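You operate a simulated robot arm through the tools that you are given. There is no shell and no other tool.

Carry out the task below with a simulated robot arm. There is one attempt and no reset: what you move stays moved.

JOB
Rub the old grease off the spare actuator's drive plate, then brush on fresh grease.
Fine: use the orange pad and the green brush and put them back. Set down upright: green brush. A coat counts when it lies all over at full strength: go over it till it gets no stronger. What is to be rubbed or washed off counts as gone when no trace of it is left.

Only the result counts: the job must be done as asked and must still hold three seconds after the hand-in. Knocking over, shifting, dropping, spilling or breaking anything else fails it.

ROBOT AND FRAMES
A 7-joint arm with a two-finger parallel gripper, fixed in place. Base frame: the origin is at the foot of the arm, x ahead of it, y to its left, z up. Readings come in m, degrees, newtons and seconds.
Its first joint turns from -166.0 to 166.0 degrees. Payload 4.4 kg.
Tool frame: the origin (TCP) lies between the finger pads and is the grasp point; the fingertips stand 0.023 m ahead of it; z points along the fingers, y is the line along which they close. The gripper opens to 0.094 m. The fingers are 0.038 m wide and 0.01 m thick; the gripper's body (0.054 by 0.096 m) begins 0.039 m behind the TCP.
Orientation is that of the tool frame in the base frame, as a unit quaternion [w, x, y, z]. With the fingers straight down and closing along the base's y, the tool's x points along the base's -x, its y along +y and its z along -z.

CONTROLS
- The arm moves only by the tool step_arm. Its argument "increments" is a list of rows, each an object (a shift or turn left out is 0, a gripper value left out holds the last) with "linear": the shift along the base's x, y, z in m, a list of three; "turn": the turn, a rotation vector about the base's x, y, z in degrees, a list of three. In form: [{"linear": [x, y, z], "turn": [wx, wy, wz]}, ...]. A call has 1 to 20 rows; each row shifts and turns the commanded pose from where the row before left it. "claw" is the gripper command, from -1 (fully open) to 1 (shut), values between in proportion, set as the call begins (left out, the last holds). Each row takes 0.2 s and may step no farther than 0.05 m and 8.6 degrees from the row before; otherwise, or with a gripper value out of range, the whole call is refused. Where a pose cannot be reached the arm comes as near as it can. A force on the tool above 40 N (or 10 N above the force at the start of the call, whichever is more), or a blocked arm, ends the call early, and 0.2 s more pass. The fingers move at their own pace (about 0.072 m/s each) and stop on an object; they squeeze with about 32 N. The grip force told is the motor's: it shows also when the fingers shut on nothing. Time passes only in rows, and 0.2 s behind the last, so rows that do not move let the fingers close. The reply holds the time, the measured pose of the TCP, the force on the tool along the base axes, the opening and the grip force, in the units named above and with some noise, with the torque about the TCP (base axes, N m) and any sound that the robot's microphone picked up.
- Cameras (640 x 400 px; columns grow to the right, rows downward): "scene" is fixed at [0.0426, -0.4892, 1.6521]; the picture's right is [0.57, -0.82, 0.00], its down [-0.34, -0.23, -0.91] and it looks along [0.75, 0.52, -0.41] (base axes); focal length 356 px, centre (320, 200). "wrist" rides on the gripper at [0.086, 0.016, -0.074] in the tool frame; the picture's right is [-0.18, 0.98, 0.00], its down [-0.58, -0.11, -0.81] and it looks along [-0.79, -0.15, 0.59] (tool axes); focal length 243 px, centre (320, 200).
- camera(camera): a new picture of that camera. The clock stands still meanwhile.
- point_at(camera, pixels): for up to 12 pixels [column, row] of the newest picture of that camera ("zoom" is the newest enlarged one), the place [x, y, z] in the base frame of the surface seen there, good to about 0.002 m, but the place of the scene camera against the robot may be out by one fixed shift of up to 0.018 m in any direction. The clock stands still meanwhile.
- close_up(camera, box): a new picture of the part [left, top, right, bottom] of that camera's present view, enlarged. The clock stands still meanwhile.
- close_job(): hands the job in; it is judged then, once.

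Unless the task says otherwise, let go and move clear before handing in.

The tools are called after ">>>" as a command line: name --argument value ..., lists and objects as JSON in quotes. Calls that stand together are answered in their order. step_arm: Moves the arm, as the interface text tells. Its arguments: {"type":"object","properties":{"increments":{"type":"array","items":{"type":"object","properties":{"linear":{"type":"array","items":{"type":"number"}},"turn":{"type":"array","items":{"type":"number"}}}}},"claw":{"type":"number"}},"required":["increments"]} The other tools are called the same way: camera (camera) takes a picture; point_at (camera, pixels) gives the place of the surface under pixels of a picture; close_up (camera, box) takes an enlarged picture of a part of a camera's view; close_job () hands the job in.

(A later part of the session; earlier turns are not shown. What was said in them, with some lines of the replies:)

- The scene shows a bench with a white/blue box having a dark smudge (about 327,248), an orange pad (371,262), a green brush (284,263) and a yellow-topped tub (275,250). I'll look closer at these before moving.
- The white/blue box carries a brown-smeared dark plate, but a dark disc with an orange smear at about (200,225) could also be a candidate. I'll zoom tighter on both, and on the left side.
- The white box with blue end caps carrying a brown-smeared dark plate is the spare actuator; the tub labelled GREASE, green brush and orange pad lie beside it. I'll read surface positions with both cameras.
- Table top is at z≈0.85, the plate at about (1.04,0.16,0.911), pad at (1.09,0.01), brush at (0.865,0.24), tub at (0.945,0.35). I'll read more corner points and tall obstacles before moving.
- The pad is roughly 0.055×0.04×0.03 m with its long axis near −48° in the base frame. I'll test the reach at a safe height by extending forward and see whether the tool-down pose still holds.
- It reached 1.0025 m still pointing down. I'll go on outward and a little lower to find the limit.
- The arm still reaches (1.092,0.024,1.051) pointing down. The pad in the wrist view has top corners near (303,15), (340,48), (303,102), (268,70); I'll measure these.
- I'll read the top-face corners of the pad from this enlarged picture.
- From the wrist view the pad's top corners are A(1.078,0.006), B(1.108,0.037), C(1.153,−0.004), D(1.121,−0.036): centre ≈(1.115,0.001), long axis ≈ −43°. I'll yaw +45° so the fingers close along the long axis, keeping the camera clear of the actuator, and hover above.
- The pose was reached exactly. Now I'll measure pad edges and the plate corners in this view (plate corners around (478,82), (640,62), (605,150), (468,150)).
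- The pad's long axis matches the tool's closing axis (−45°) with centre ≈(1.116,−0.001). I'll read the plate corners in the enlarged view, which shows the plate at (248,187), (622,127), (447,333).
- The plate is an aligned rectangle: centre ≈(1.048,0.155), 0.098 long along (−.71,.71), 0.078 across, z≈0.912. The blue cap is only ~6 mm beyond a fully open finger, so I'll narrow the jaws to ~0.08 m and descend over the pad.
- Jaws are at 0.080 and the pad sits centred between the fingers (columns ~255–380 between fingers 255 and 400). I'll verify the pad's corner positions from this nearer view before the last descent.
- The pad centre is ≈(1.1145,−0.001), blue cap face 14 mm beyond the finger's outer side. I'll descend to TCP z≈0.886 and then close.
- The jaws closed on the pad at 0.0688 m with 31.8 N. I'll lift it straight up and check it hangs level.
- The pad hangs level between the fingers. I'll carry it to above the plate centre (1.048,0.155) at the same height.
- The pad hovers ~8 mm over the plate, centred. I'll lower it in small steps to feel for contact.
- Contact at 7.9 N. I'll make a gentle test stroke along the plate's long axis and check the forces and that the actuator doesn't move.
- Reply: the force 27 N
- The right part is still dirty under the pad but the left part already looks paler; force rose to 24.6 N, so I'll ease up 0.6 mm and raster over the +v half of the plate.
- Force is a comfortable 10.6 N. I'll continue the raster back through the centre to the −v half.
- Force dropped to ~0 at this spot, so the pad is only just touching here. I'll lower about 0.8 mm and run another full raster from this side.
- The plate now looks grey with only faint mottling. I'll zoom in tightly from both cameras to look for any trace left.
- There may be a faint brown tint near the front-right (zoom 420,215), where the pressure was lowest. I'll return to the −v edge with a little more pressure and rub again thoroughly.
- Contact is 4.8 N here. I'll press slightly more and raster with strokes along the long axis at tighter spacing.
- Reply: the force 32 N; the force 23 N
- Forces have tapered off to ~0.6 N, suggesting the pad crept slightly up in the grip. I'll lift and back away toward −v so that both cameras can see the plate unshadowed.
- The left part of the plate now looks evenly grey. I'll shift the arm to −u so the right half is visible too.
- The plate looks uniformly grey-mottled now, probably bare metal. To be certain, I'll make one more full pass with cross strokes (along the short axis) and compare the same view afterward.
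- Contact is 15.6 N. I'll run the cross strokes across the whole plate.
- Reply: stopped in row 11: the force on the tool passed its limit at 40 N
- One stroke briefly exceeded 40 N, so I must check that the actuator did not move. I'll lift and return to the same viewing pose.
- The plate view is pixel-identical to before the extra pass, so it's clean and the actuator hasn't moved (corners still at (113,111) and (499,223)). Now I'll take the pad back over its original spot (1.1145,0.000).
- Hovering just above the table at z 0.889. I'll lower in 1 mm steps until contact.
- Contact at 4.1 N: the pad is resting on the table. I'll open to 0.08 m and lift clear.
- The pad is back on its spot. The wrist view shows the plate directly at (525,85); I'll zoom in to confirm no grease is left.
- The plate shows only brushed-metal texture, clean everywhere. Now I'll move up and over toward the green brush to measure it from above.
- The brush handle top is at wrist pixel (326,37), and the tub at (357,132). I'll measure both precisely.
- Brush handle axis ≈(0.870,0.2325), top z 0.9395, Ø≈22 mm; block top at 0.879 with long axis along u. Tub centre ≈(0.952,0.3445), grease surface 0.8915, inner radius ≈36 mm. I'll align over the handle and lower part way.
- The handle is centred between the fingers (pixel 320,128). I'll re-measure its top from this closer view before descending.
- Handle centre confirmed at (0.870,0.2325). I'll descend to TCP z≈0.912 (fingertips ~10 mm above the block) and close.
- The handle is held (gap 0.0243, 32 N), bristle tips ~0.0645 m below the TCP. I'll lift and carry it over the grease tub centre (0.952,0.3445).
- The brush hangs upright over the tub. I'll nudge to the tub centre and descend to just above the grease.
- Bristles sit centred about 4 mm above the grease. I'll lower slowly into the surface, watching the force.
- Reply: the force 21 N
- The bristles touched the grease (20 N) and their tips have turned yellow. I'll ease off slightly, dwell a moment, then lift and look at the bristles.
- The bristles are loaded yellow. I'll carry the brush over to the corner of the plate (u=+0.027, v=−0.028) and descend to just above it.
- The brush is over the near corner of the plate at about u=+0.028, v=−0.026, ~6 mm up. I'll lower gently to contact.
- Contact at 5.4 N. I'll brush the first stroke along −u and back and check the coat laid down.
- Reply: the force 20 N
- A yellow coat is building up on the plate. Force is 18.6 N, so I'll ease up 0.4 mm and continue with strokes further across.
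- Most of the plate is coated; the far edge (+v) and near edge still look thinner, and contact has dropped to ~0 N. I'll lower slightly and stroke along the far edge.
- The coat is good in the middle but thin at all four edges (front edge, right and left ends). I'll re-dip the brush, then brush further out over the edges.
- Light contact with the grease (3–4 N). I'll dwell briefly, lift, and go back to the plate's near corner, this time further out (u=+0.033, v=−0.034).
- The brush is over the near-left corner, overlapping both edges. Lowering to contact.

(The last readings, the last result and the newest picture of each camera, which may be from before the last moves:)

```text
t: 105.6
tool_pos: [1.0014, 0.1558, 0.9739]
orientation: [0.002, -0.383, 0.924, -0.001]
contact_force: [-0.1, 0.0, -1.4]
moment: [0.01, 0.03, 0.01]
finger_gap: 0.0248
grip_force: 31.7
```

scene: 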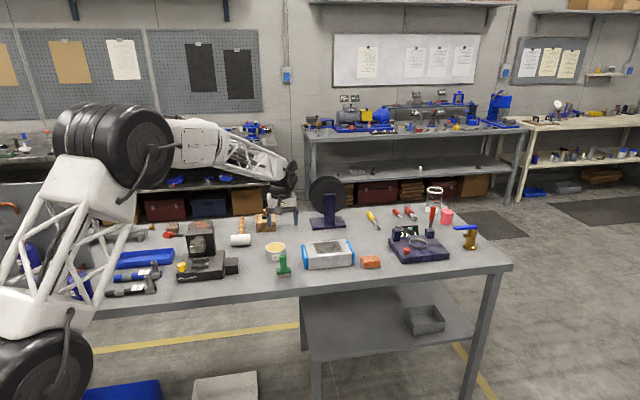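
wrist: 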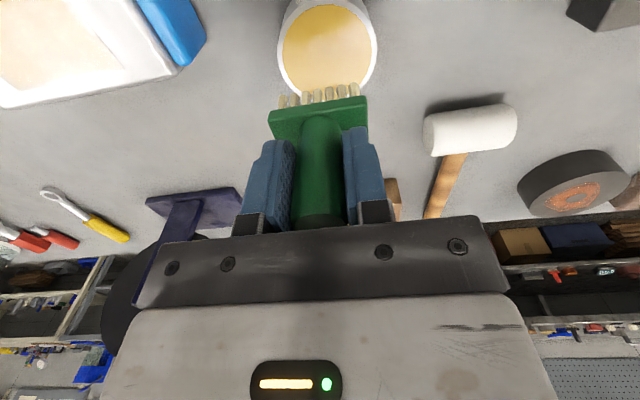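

>>> step_arm --increments '[{"linear": [0, 0, -0.001]}, {"linear": [0, 0, -0.0005]}, {"linear": [0, 0, 0]}]'

```text
t: 106.4
tool_pos: [1.0014, 0.1539, 0.9736]
orientation: [0.002, -0.383, 0.924, 0.0]
contact_force: [0.9, -2.1, 8.1]
moment: [0.01, 0.04, 0.0]
finger_gap: 0.0246
grip_force: 31.9
```

Contact 8 N. Now a full overlapping raster with extended range.

>>> step_arm --increments '[{"linear": [0.0068, -0.0068, 0]}, {"linear": [0.0068, -0.0068, 0]}, {"linear": [0.0068, -0.0068, 0]}, {"linear": [0.0068, -0.0068, 0]}, {"linear": [0.0068, -0.0068, 0]}, {"linear": [0.0068, -0.0068, 0]}, {"linear": [0.0068, -0.0068, 0]}, {"linear": [0.0078, 0.0078, 0]}, {"linear": [-0.0068, 0.0068, 0]}, {"linear": [-0.0068, 0.0068, 0]}, {"linear": [-0.0068, 0.0068, 0]}, {"linear": [-0.0068, 0.0068, 0]}, {"linear": [-0.0068, 0.0068, 0]}, {"linear": [-0.0068, 0.0068, 0]}, {"linear": [-0.0068, 0.0068, 0]}, {"linear": [0.0078, 0.0078, 0]}]'

>>> step_arm --increments '[{"linear": [0.0068, -0.0068, 0]}, {"linear": [0.0068, -0.0068, 0]}, {"linear": [0.0068, -0.0068, 0]}, {"linear": [0.0068, -0.0068, 0]}, {"linear": [0.0068, -0.0068, 0]}, {"linear": [0.0068, -0.0068, 0]}, {"linear": [0.0068, -0.0068, 0]}, {"linear": [0.0078, 0.0078, 0]}, {"linear": [-0.0068, 0.0068, 0]}, {"linear": [-0.0068, 0.0068, 0]}, {"linear": [-0.0068, 0.0068, 0]}, {"linear": [-0.0068, 0.0068, 0]}, {"linear": [-0.0068, 0.0068, 0]}, {"linear": [-0.0068, 0.0068, 0]}, {"linear": [-0.0068, 0.0068, 0]}, {"linear": [0.0078, 0.0078, 0]}]'

```text
t: 109.8
tool_pos: [1.0165, 0.1704, 0.9716]
orientation: [0.001, -0.382, 0.924, 0.001]
contact_force: [-1.4, -10.9, 26.9]
moment: [-0.33, 0.29, 0.09]
finger_gap: 0.0249
grip_force: 32.3
```

```text
t: 113.2
tool_pos: [1.0331, 0.1859, 0.9725]
orientation: [0.001, -0.382, 0.924, 0.001]
contact_force: [0.4, 0.0, -1.0]
moment: [-0.03, 0.02, -0.02]
finger_gap: 0.0249
grip_force: 32.0
```

Contact faded to 0 N (brush crept up slightly in the grip). I'll lower until contact again before continuing at v≈+0.011.

>>> step_arm --increments '[{"linear": [0, 0, -0.0008]}, {"linear": [0, 0, 0]}]'

```text
t: 113.8
tool_pos: [1.0324, 0.1854, 0.9717]
orientation: [0.001, -0.382, 0.924, -0.001]
contact_force: [-0.4, -0.2, -0.7]
moment: [-0.02, 0.02, -0.01]
finger_gap: 0.0248
grip_force: 32.1
```

>>> step_arm --increments '[{"linear": [0, 0, -0.0008]}, {"linear": [0, 0, 0]}]'

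>>> close_up --camera "scene" --box '[280, 205, 380, 275]'

```text
t: 114.4
tool_pos: [1.0342, 0.186, 0.971]
orientation: [0.001, -0.383, 0.924, 0.0]
contact_force: [-0.9, -0.6, 4.1]
moment: [-0.03, -0.04, -0.01]
finger_gap: 0.025
grip_force: 31.7
```

```text
5.71 times, centred on (330, 240) of scene
```

zoom: 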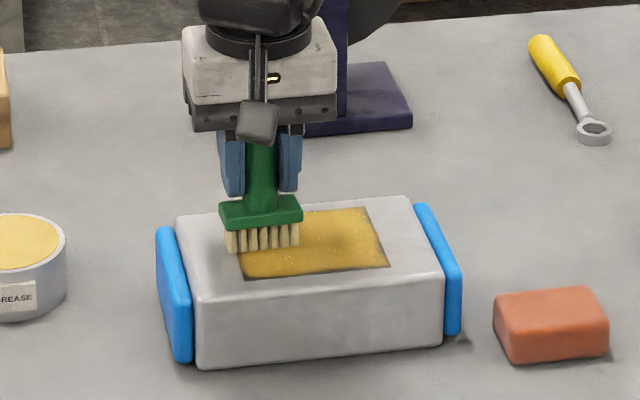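

Contact 4 N again, and the near part of the plate is evenly coated. I'll continue the raster for the remaining far strip.

>>> step_arm --increments '[{"linear": [0.0068, -0.0068, 0]}, {"linear": [0.0068, -0.0068, 0]}, {"linear": [0.0068, -0.0068, 0]}, {"linear": [0.0068, -0.0068, 0]}, {"linear": [0.0068, -0.0068, 0]}, {"linear": [0.0068, -0.0068, 0]}, {"linear": [0.0068, -0.0068, 0]}, {"linear": [0.0078, 0.0078, 0]}, {"linear": [-0.0068, 0.0068, 0]}, {"linear": [-0.0068, 0.0068, 0]}, {"linear": [-0.0068, 0.0068, 0]}, {"linear": [-0.0068, 0.0068, 0]}, {"linear": [-0.0068, 0.0068, 0]}, {"linear": [-0.0068, 0.0068, 0]}, {"linear": [-0.0068, 0.0068, 0]}, {"linear": [0.0078, 0.0078, 0]}]'

>>> step_arm --increments '[{"linear": [0.0068, -0.0068, 0]}, {"linear": [0.0068, -0.0068, 0]}, {"linear": [0.0068, -0.0068, 0]}, {"linear": [0.0068, -0.0068, 0]}, {"linear": [0.0068, -0.0068, 0]}, {"linear": [0.0068, -0.0068, 0]}, {"linear": [0.0068, -0.0068, 0]}, {"linear": [0, 0, 0]}]'

>>> close_up --camera "scene" --box '[280, 205, 380, 275]'

```text
t: 117.8
tool_pos: [1.0482, 0.2023, 0.9719]
orientation: [0.001, -0.382, 0.924, -0.001]
contact_force: [-1.0, -1.0, 2.6]
moment: [-0.04, 0.04, -0.02]
finger_gap: 0.0246
grip_force: 32.3
```

```text
t: 119.6
tool_pos: [1.0966, 0.1542, 0.9718]
orientation: [0.001, -0.382, 0.924, 0.001]
contact_force: [-1.6, 2.0, 12.5]
moment: [0.06, -0.18, 0.05]
finger_gap: 0.0244
grip_force: 31.7
```

```text
5.71 times, centred on (330, 240) of scene
```

zoom: 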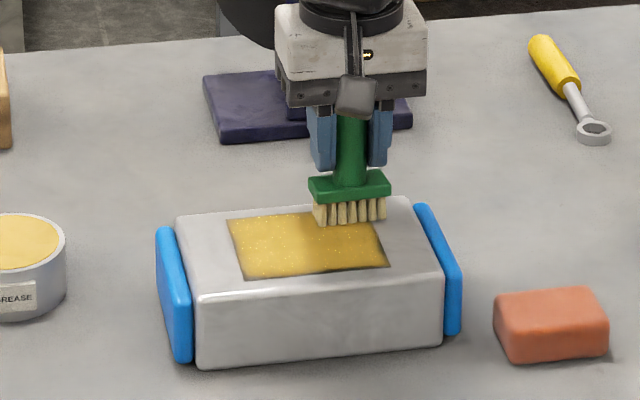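

I'll lift and back toward the tub side to check coverage at the edges.

>>> step_arm --increments '[{"linear": [0, 0, 0.01]}, {"linear": [0, 0, 0.03]}, {"linear": [-0.02, 0.02, 0.01]}, {"linear": [-0.025, 0.035, 0]}, {"linear": [-0.025, 0.035, 0]}, {"linear": [-0.025, 0.035, 0]}, {"linear": [-0.025, 0.035, 0]}, {"linear": [-0.0226, 0.029, 0]}, {"linear": [0, 0, 0]}]'

>>> close_up --camera "scene" --box '[305, 235, 353, 265]'

>>> camera --camera "wrist"

>>> close_up --camera "scene" --box '[240, 200, 320, 280]'

```text
t: 121.6
tool_pos: [0.9534, 0.3446, 1.0211]
orientation: [0.001, -0.383, 0.924, -0.001]
contact_force: [0.0, -0.3, -0.6]
moment: [0.0, 0.01, 0.03]
finger_gap: 0.0244
grip_force: 31.9
```

```text
13.33 times, centred on (329, 250) of scene
```

zoom: 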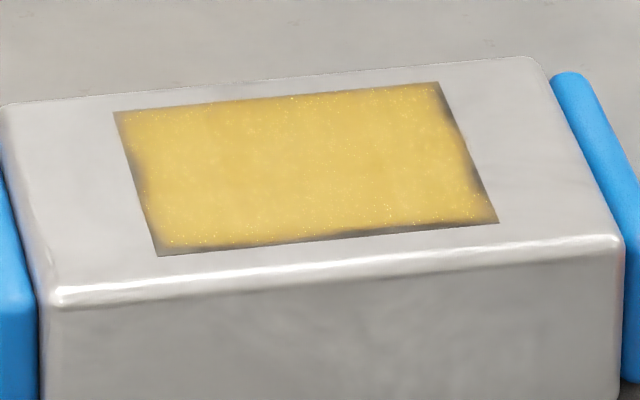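

```text
taken
```

wrist: 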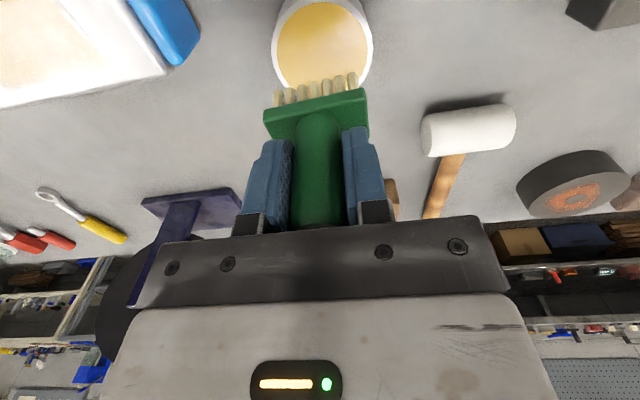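

```text
5.00 times, centred on (280, 240) of scene
```

zoom: 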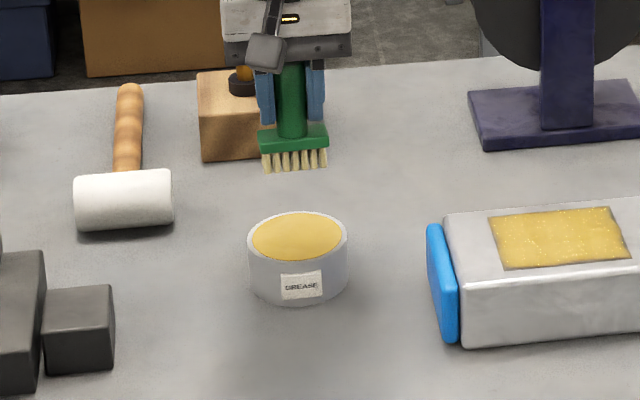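

The plate picture is practically identical to the one before the second pass — the middle is saturated, and the dark fringe at the edges is unchanged, so it could be just how a full coat is drawn. To be sure, I'll re-dip and go deliberately over all four edges, then compare again.

>>> step_arm --increments '[{"linear": [-0.0015, 0, -0.02]}, {"linear": [0, 0, -0.02]}, {"linear": [0, 0, -0.015]}, {"linear": [0, 0, -0.008]}, {"linear": [0, 0, -0.003]}, {"linear": [0, 0, -0.001]}, {"linear": [0, 0, 0]}]'

```text
t: 123.2
tool_pos: [0.953, 0.3432, 0.9547]
orientation: [0.001, -0.383, 0.924, 0.0]
contact_force: [0.2, 0.2, -1.8]
moment: [0.02, 0.01, -0.02]
finger_gap: 0.0246
grip_force: 31.7
```

>>> step_arm --increments '[{"linear": [0, 0, -0.001]}, {"linear": [0, 0, -0.001]}, {"linear": [0, 0, -0.0005]}, {"linear": [0, 0, 0]}]'

```text
t: 124.2
tool_pos: [0.9534, 0.342, 0.9511]
orientation: [0.001, -0.383, 0.924, -0.001]
contact_force: [-0.1, -0.6, 0.9]
moment: [-0.04, -0.05, -0.03]
finger_gap: 0.0244
grip_force: 32.0
```

>>> step_arm --increments '[{"linear": [0, 0, -0.0007]}, {"linear": [0, 0, 0]}, {"linear": [0, 0, 0]}]'

```text
t: 125.0
tool_pos: [0.9529, 0.3428, 0.951]
orientation: [0.001, -0.383, 0.924, -0.001]
contact_force: [0.5, -0.2, 5.6]
moment: [-0.02, -0.06, 0.01]
finger_gap: 0.0247
grip_force: 31.9
```

Dipped at ~6 N. Now lift and go to the extended near-left corner (0.997,0.155).

>>> step_arm --increments '[{"linear": [0, 0, 0.01]}, {"linear": [0, 0, 0.02]}, {"linear": [0, 0, 0.03]}, {"linear": [0.0055, -0.0234, 0]}, {"linear": [0.0055, -0.0234, 0]}, {"linear": [0.0055, -0.0234, 0]}, {"linear": [0.0055, -0.0234, 0]}, {"linear": [0.0055, -0.0234, 0]}, {"linear": [0.0055, -0.0234, 0]}, {"linear": [0.0055, -0.0234, 0]}, {"linear": [0.0055, -0.0237, 0]}, {"linear": [0, 0, -0.02]}, {"linear": [0, 0, -0.01]}, {"linear": [0, 0, -0.005]}, {"linear": [0, 0, -0.002]}, {"linear": [0, 0, 0]}]'

```text
t: 128.4
tool_pos: [0.9966, 0.1557, 0.9732]
orientation: [0.0, -0.383, 0.924, -0.001]
contact_force: [-0.3, -0.4, -0.3]
moment: [0.0, 0.05, -0.01]
finger_gap: 0.0245
grip_force: 32.6
```

>>> step_arm --increments '[{"linear": [0, 0, -0.001]}, {"linear": [0, 0, -0.0007]}, {"linear": [0, 0, 0]}]'

>>> close_up --camera "scene" --box '[280, 205, 380, 275]'

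>>> camera --camera "wrist"

```text
t: 129.2
tool_pos: [0.9956, 0.1559, 0.9714]
orientation: [0.002, -0.383, 0.924, -0.001]
contact_force: [-0.6, -0.4, -0.3]
moment: [-0.02, 0.0, 0.01]
finger_gap: 0.0245
grip_force: 31.8
```

```text
5.71 times, centred on (330, 240) of scene
```

zoom: 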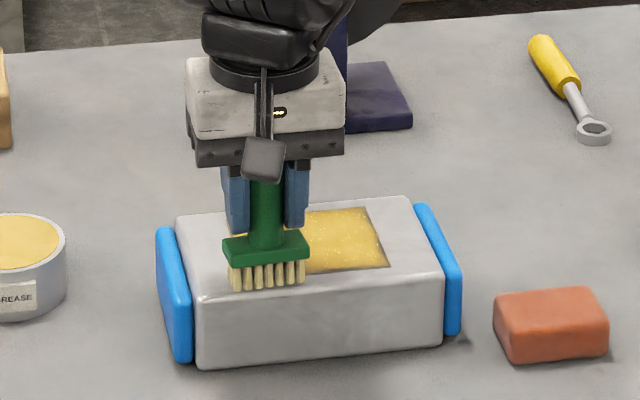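

```text
taken
```

wrist: 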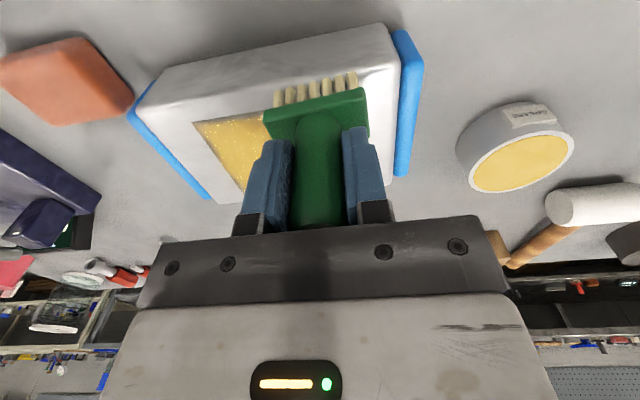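

The brush overlaps beyond the near-left corner. I'll lower to contact and run the perimeter.

>>> step_arm --increments '[{"linear": [0, 0, -0.0008]}, {"linear": [0, 0, 0]}]'

```text
t: 129.8
tool_pos: [0.9973, 0.1551, 0.9712]
orientation: [0.001, -0.382, 0.924, 0.0]
contact_force: [-0.2, 0.0, -0.2]
moment: [0.01, 0.01, 0.0]
finger_gap: 0.0244
grip_force: 32.0
```

>>> step_arm --increments '[{"linear": [0, 0, -0.0008]}, {"linear": [0, 0, 0]}]'

```text
t: 130.4
tool_pos: [0.9971, 0.1556, 0.9708]
orientation: [0.001, -0.383, 0.924, -0.001]
contact_force: [-0.1, -0.3, 6.6]
moment: [0.02, -0.14, -0.01]
finger_gap: 0.0244
grip_force: 32.1
```

Contact 6.6 N. Perimeter run: near edge, right end, far edge, left end.

>>> step_arm --increments '[{"linear": [0.0064, -0.0064, 0]}, {"linear": [0.0064, -0.0064, 0]}, {"linear": [0.0064, -0.0064, 0]}, {"linear": [0.0064, -0.0064, 0]}, {"linear": [0.0064, -0.0064, 0]}, {"linear": [0.0064, -0.0064, 0]}, {"linear": [0.0064, -0.0064, 0]}, {"linear": [0.0064, -0.0064, 0]}]'

>>> step_arm --increments '[{"linear": [0.0064, 0.0064, 0]}, {"linear": [0.0064, 0.0064, 0]}, {"linear": [0.0064, 0.0064, 0]}, {"linear": [0.0064, 0.0064, 0]}, {"linear": [0.0064, 0.0064, 0]}, {"linear": [0.0064, 0.0064, 0]}, {"linear": [0.0064, 0.0064, 0]}, {"linear": [0.0064, 0.0064, 0]}]'

```text
t: 132.2
tool_pos: [1.048, 0.1041, 0.9717]
orientation: [0.001, -0.383, 0.924, -0.001]
contact_force: [-3.1, 5.6, 12.8]
moment: [0.14, -0.15, 0.04]
finger_gap: 0.0247
grip_force: 31.5
```

```text
t: 134.0
tool_pos: [1.0996, 0.1548, 0.9709]
orientation: [0.002, -0.383, 0.924, -0.001]
contact_force: [-2.7, -2.3, 7.8]
moment: [-0.18, 0.03, -0.02]
finger_gap: 0.0246
grip_force: 31.8
```

>>> step_arm --increments '[{"linear": [-0.0064, 0.0064, 0]}, {"linear": [-0.0064, 0.0064, 0]}, {"linear": [-0.0064, 0.0064, 0]}, {"linear": [-0.0064, 0.0064, 0]}, {"linear": [-0.0064, 0.0064, 0]}, {"linear": [-0.0064, 0.0064, 0]}, {"linear": [-0.0064, 0.0064, 0]}, {"linear": [-0.0064, 0.0064, 0]}]'

>>> step_arm --increments '[{"linear": [-0.0064, -0.0064, 0]}, {"linear": [-0.0064, -0.0064, 0]}, {"linear": [-0.0064, -0.0064, 0]}, {"linear": [-0.0064, -0.0064, 0]}, {"linear": [-0.0064, -0.0064, 0]}, {"linear": [-0.0064, -0.0064, 0]}, {"linear": [-0.0064, -0.0064, 0]}, {"linear": [-0.0064, -0.0064, 0]}, {"linear": [0, 0, 0]}]'

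>>> close_up --camera "scene" --box '[280, 205, 380, 275]'

```text
t: 135.8
tool_pos: [1.0484, 0.2059, 0.971]
orientation: [0.001, -0.382, 0.924, 0.0]
contact_force: [4.3, -2.4, 9.7]
moment: [0.01, -0.16, 0.0]
finger_gap: 0.0247
grip_force: 32.7
```

```text
t: 137.8
tool_pos: [0.9955, 0.1559, 0.9713]
orientation: [0.001, -0.383, 0.924, -0.001]
contact_force: [0.7, -0.4, 6.1]
moment: [0.04, -0.14, -0.02]
finger_gap: 0.0247
grip_force: 31.6
```

```text
5.71 times, centred on (330, 240) of scene
```

zoom: 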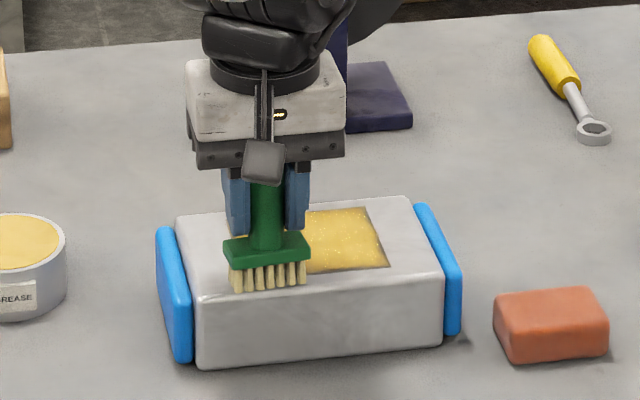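

Perimeter done with steady 6–13 N contact. I'll add a final interior raster while still loaded.

>>> step_arm --increments '[{"linear": [0.0085, 0.0085, 0]}, {"linear": [0.0073, -0.0073, 0]}, {"linear": [0.0073, -0.0073, 0]}, {"linear": [0.0073, -0.0073, 0]}, {"linear": [0.0073, -0.0073, 0]}, {"linear": [0.0073, -0.0073, 0]}, {"linear": [0.0073, -0.0073, 0]}, {"linear": [0.0073, -0.0073, 0]}, {"linear": [0.0085, 0.0085, 0]}, {"linear": [-0.0073, 0.0073, 0]}, {"linear": [-0.0073, 0.0073, 0]}, {"linear": [-0.0073, 0.0073, 0]}, {"linear": [-0.0073, 0.0073, 0]}, {"linear": [-0.0073, 0.0073, 0]}, {"linear": [-0.0073, 0.0073, 0]}, {"linear": [-0.0073, 0.0073, 0]}]'

>>> step_arm --increments '[{"linear": [0.0085, 0.0085, 0]}, {"linear": [0.0073, -0.0073, 0]}, {"linear": [0.0073, -0.0073, 0]}, {"linear": [0.0073, -0.0073, 0]}, {"linear": [0.0073, -0.0073, 0]}, {"linear": [0.0073, -0.0073, 0]}, {"linear": [0.0073, -0.0073, 0]}, {"linear": [0.0073, -0.0073, 0]}, {"linear": [0.0085, 0.0085, 0]}, {"linear": [-0.0073, 0.0073, 0]}, {"linear": [-0.0073, 0.0073, 0]}, {"linear": [-0.0073, 0.0073, 0]}, {"linear": [-0.0073, 0.0073, 0]}, {"linear": [-0.0073, 0.0073, 0]}, {"linear": [-0.0073, 0.0073, 0]}, {"linear": [-0.0073, 0.0073, 0]}]'

>>> step_arm --increments '[{"linear": [0.0085, 0.0085, 0]}, {"linear": [0.0073, -0.0073, 0]}, {"linear": [0.0073, -0.0073, 0]}, {"linear": [0.0073, -0.0073, 0]}, {"linear": [0.0073, -0.0073, 0]}, {"linear": [0.0073, -0.0073, 0]}, {"linear": [0.0073, -0.0073, 0]}, {"linear": [0.0073, -0.0073, 0]}, {"linear": [0, 0, 0]}]'

```text
t: 141.2
tool_pos: [1.0155, 0.1726, 0.9721]
orientation: [0.002, -0.382, 0.924, -0.001]
contact_force: [4.1, -3.4, 11.6]
moment: [-0.05, -0.2, -0.01]
finger_gap: 0.0247
grip_force: 31.7
```

```text
t: 144.6
tool_pos: [1.0297, 0.1897, 0.9708]
orientation: [0.001, -0.383, 0.924, -0.001]
contact_force: [0.6, -0.8, 1.7]
moment: [-0.09, -0.09, -0.03]
finger_gap: 0.0243
grip_force: 31.7
```

```text
t: 146.6
tool_pos: [1.0891, 0.1463, 0.9714]
orientation: [0.0, -0.383, 0.924, -0.001]
contact_force: [-0.1, 2.5, 5.6]
moment: [0.07, -0.1, 0.07]
finger_gap: 0.0244
grip_force: 32.0
```

Now lift and move to the same viewing pose as before to compare.

>>> step_arm --increments '[{"linear": [0, 0, 0.01]}, {"linear": [0, 0, 0.03]}, {"linear": [-0.0207, 0.0283, 0.01]}, {"linear": [-0.023, 0.034, 0]}, {"linear": [-0.023, 0.034, 0]}, {"linear": [-0.023, 0.034, 0]}, {"linear": [-0.023, 0.034, 0]}, {"linear": [-0.023, 0.034, 0]}, {"linear": [0, 0, 0]}]'

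>>> close_up --camera "scene" --box '[305, 235, 353, 265]'

>>> close_up --camera "wrist" --box '[0, 0, 220, 120]'

>>> close_up --camera "scene" --box '[240, 200, 400, 290]'

```text
t: 148.6
tool_pos: [0.9542, 0.3463, 1.0204]
orientation: [0.002, -0.382, 0.924, 0.0]
contact_force: [0.5, -0.4, 0.4]
moment: [0.03, -0.04, 0.04]
finger_gap: 0.0245
grip_force: 32.2
```

```text
13.33 times, centred on (329, 250) of scene
```

zoom: 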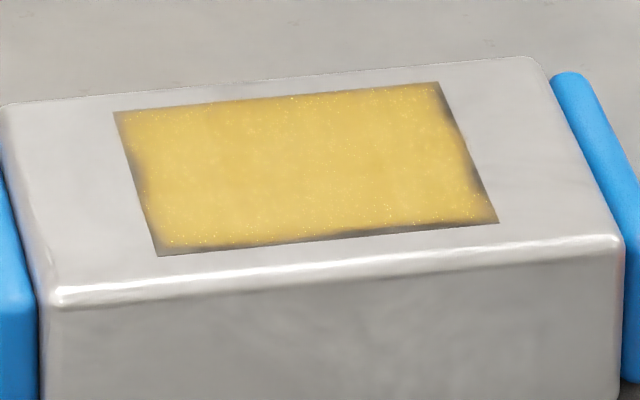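

```text
2.91 times, centred on (110, 60) of wrist
```

zoom: 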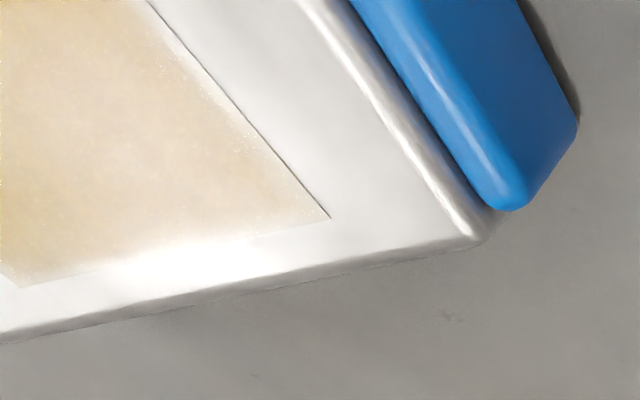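

```text
4.00 times, centred on (320, 245) of scene
```

zoom: 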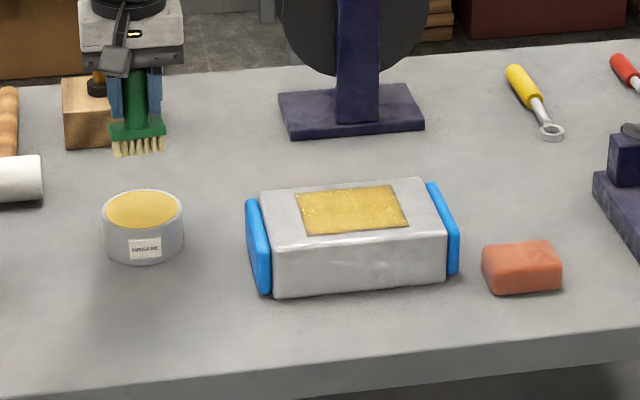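

The plate is pixel-for-pixel the same as after the previous pass, so the coat is at full strength and the fringe is just how it is drawn. Now I'll return the brush to its original spot (0.870,0.2335).

>>> step_arm --increments '[{"linear": [-0.0168, -0.0225, 0]}, {"linear": [-0.0168, -0.0225, 0]}, {"linear": [-0.0168, -0.0225, 0]}, {"linear": [-0.0168, -0.0225, 0]}, {"linear": [-0.017, -0.0228, 0]}, {"linear": [0, 0, -0.03]}, {"linear": [0, 0, -0.03]}, {"linear": [0, 0, -0.025]}, {"linear": [0, 0, -0.01]}, {"linear": [0, 0, -0.005]}, {"linear": [0, 0, 0]}]'

>>> camera --camera "wrist"

>>> close_up --camera "scene" --box '[240, 200, 340, 290]'

```text
t: 151.0
tool_pos: [0.8702, 0.2328, 0.9201]
orientation: [0.001, -0.383, 0.924, 0.0]
contact_force: [0.5, 0.4, -1.1]
moment: [0.02, -0.01, 0.03]
finger_gap: 0.0244
grip_force: 32.8
```

```text
taken
```

wrist: 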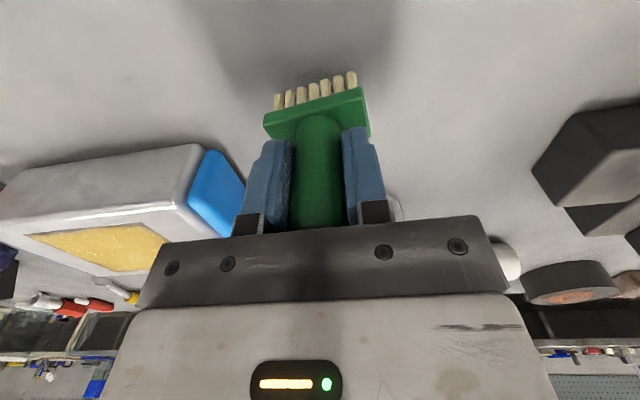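

```text
4.44 times, centred on (290, 245) of scene
```

zoom: 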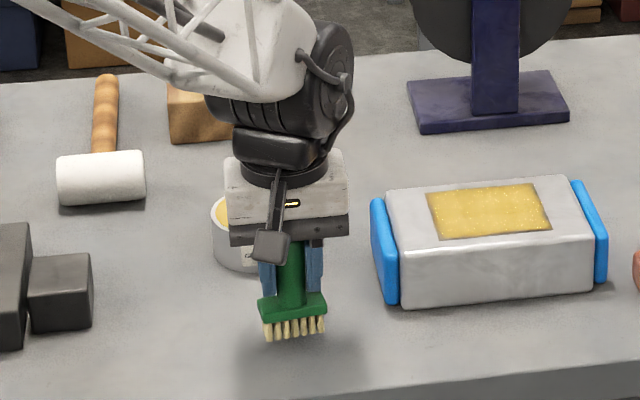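

The brush is upright but appears to have yawed a few degrees in the grip. I'll measure the block's near edge and bristles to correct it before setting down.

>>> close_up --camera "wrist" --box '[250, 60, 390, 150]'

>>> point_at --camera "zoom" --pixels '[[70, 245], [500, 140], [150, 225], [400, 165], [75, 260], [510, 155], [110, 190], [470, 90], [290, 220], [280, 300], [320, 300], [545, 330]]'

```text
4.44 times, centred on (320, 105) of wrist
```

zoom: 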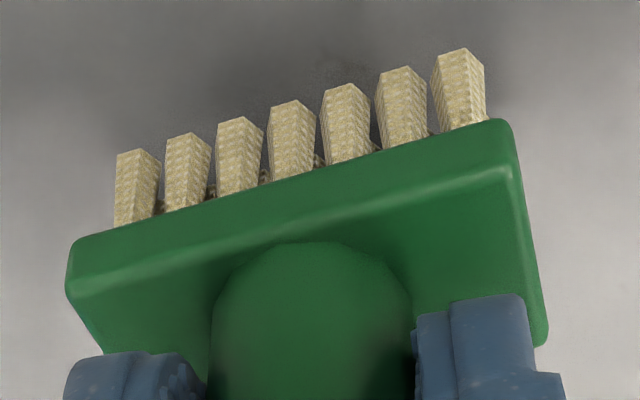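

```text
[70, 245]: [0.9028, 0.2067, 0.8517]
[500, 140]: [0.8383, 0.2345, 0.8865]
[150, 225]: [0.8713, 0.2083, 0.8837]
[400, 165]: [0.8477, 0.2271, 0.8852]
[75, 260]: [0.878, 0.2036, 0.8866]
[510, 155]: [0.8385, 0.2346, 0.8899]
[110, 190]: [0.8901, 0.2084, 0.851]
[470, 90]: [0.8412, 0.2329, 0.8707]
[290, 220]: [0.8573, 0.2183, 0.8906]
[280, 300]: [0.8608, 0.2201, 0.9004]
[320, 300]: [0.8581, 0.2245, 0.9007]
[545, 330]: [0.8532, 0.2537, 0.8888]
```

The block is yawed about +6.5° versus its original direction, otherwise level; block top 0.889, so ~9–10 mm to go. I'll turn −6.5° about z and lower.

>>> step_arm --increments '[{"linear": [0, 0.0005, 0], "turn": [0, 0, -6.5]}, {"linear": [0, 0, -0.004]}, {"linear": [0, 0, -0.003]}, {"linear": [0, 0, -0.001]}, {"linear": [0, 0, 0]}]'

```text
t: 152.2
tool_pos: [0.8698, 0.2331, 0.9112]
orientation: [0.0, -0.329, 0.944, 0.001]
contact_force: [-0.5, -0.3, -0.6]
moment: [-0.01, 0.0, -0.01]
finger_gap: 0.0243
grip_force: 32.1
```

>>> step_arm --increments '[{"linear": [0, 0, -0.001]}, {"linear": [0, 0, 0]}]'

```text
t: 152.8
tool_pos: [0.8692, 0.2333, 0.9101]
orientation: [0.001, -0.329, 0.944, -0.002]
contact_force: [0.4, -0.5, 0.1]
moment: [-0.03, -0.01, 0.02]
finger_gap: 0.0246
grip_force: 32.2
```

Still no contact (0.1 N) at z 0.910; I'll go down another millimetre.

>>> step_arm --increments '[{"linear": [0, 0, -0.001]}, {"linear": [0, 0, 0]}]'

```text
t: 153.4
tool_pos: [0.8706, 0.2333, 0.9108]
orientation: [0.001, -0.33, 0.944, 0.0]
contact_force: [-1.1, 1.7, 7.0]
moment: [-0.08, -0.06, 0.0]
finger_gap: 0.0241
grip_force: 31.9
```

Contact at 7 N: the bristles rest on the table. I'll check how it stands, then open partway while holding still.

>>> step_arm --increments '[{"linear": [0, 0, 0]}, {"linear": [0, 0, 0]}, {"linear": [0, 0, 0]}, {"linear": [0, 0, 0]}]' --claw -0.4

>>> camera --camera "wrist"

>>> close_up --camera "scene" --box '[240, 200, 340, 290]'

```text
t: 154.4
tool_pos: [0.8716, 0.2327, 0.91]
orientation: [0.002, -0.33, 0.944, -0.001]
contact_force: [0.0, 0.0, 0.8]
moment: [0.01, 0.0, -0.01]
finger_gap: 0.0658
grip_force: 0.1
```

```text
taken
```

wrist: 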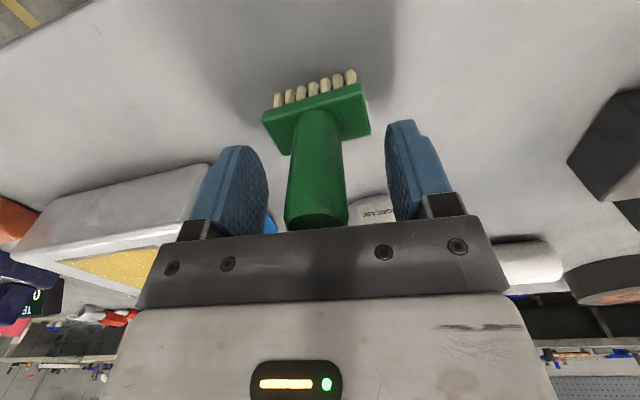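

```text
4.44 times, centred on (290, 245) of scene
```

zoom: 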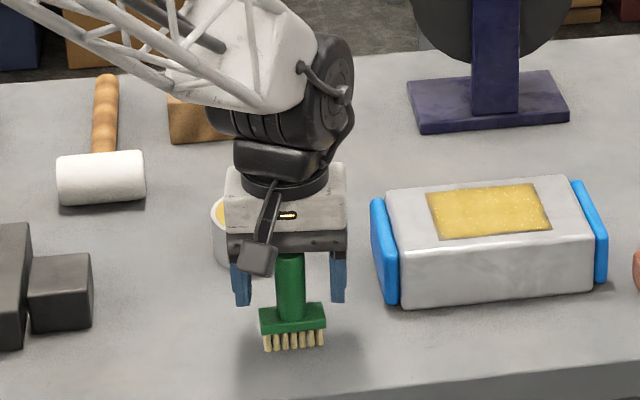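

The brush stands upright on its bristles with the fingers open and clear. I'll lift straight up, high above it.

>>> step_arm --increments '[{"linear": [0, 0, 0.01]}, {"linear": [0, 0, 0.02]}, {"linear": [0, 0, 0.03]}, {"linear": [0, 0, 0.04]}, {"linear": [0, 0, 0.04]}, {"linear": [0, 0, 0.04]}, {"linear": [0, 0, 0.03]}]'

>>> camera --camera "wrist"

>>> close_up --camera "scene" --box '[240, 200, 400, 300]'

>>> close_up --camera "scene" --box '[305, 235, 353, 265]'

>>> camera --camera "scene"

```text
t: 156.0
tool_pos: [0.8703, 0.2312, 1.1193]
orientation: [0.001, -0.33, 0.944, 0.0]
contact_force: [-0.1, 1.2, 0.1]
moment: [-0.02, -0.02, -0.02]
finger_gap: 0.0657
grip_force: 0.1
```

```text
taken
```

wrist: 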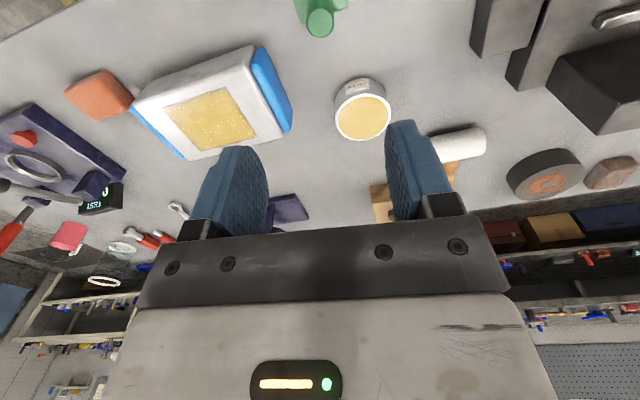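

```text
4.00 times, centred on (320, 250) of scene
```

zoom: 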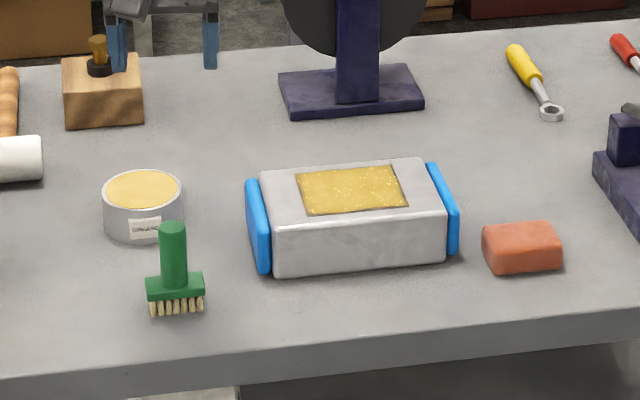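

```text
13.33 times, centred on (329, 250) of scene
```

zoom: 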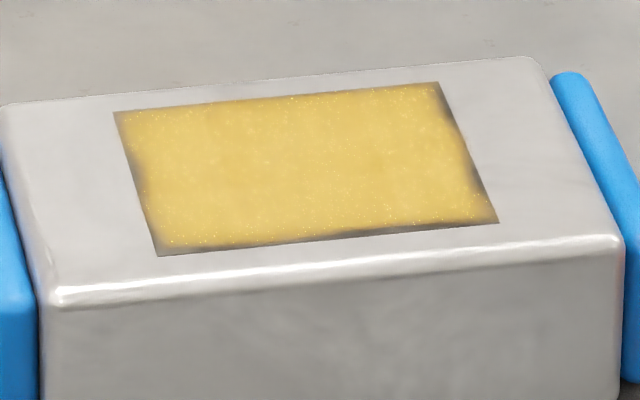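

```text
taken
```

scene: 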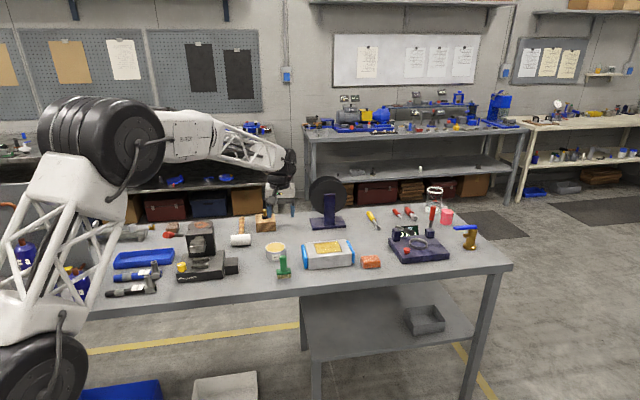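

Everything is back in place: brush upright at (175,285 in zoom), pad at (522,247), tub and actuator unmoved. One last wrist close-up of the plate to confirm the coat before handing in.

>>> close_up --camera "wrist" --box '[130, 40, 300, 165]'

>>> close_up --camera "wrist" --box '[270, 0, 400, 80]'

```text
3.20 times, centred on (215, 102) of wrist
```

zoom: 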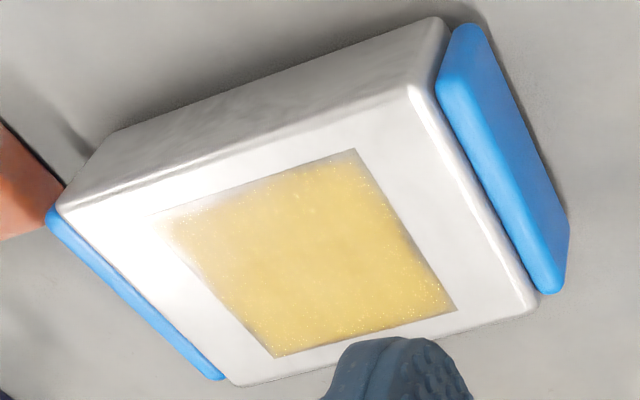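

```text
4.92 times, centred on (335, 40) of wrist
```

zoom: 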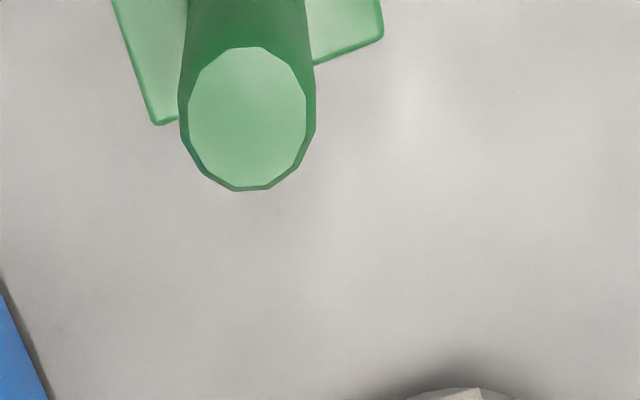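

The coat lies over the whole plate and its edge fringe stayed the same through two further passes. The pad and the upright brush are back in their places, and the arm is clear. Handing in.

>>> close_job

```text
The job is handed in.
```

The job is handed in: the old grease is off the spare actuator's drive plate and a fresh coat is on. I don't have the verdict on it.

- **Cleaning:** I rubbed the whole plate with the orange pad. An extra pass with cross strokes changed nothing in the camera view.
- **Greasing:** I brushed the plate in three passes with the green brush, dipping before each one. The last pass went over all four edges.
- **Coat edges:** A thin dark fringe still shows along the plate's edges. It did not change in the second or third pass, so I took it to be how a full coat is drawn. I could not confirm that.
- **Put back:** The pad is within a few millimetres of where it started. The brush stands upright on its bristles, also within a few millimetres of its spot.
- **Other items:** In the pictures, the actuator and the grease tub had not moved and nothing else was disturbed. One cleaning stroke briefly exceeded the 40 N limit and stopped early, and the actuator showed no shift afterwards.
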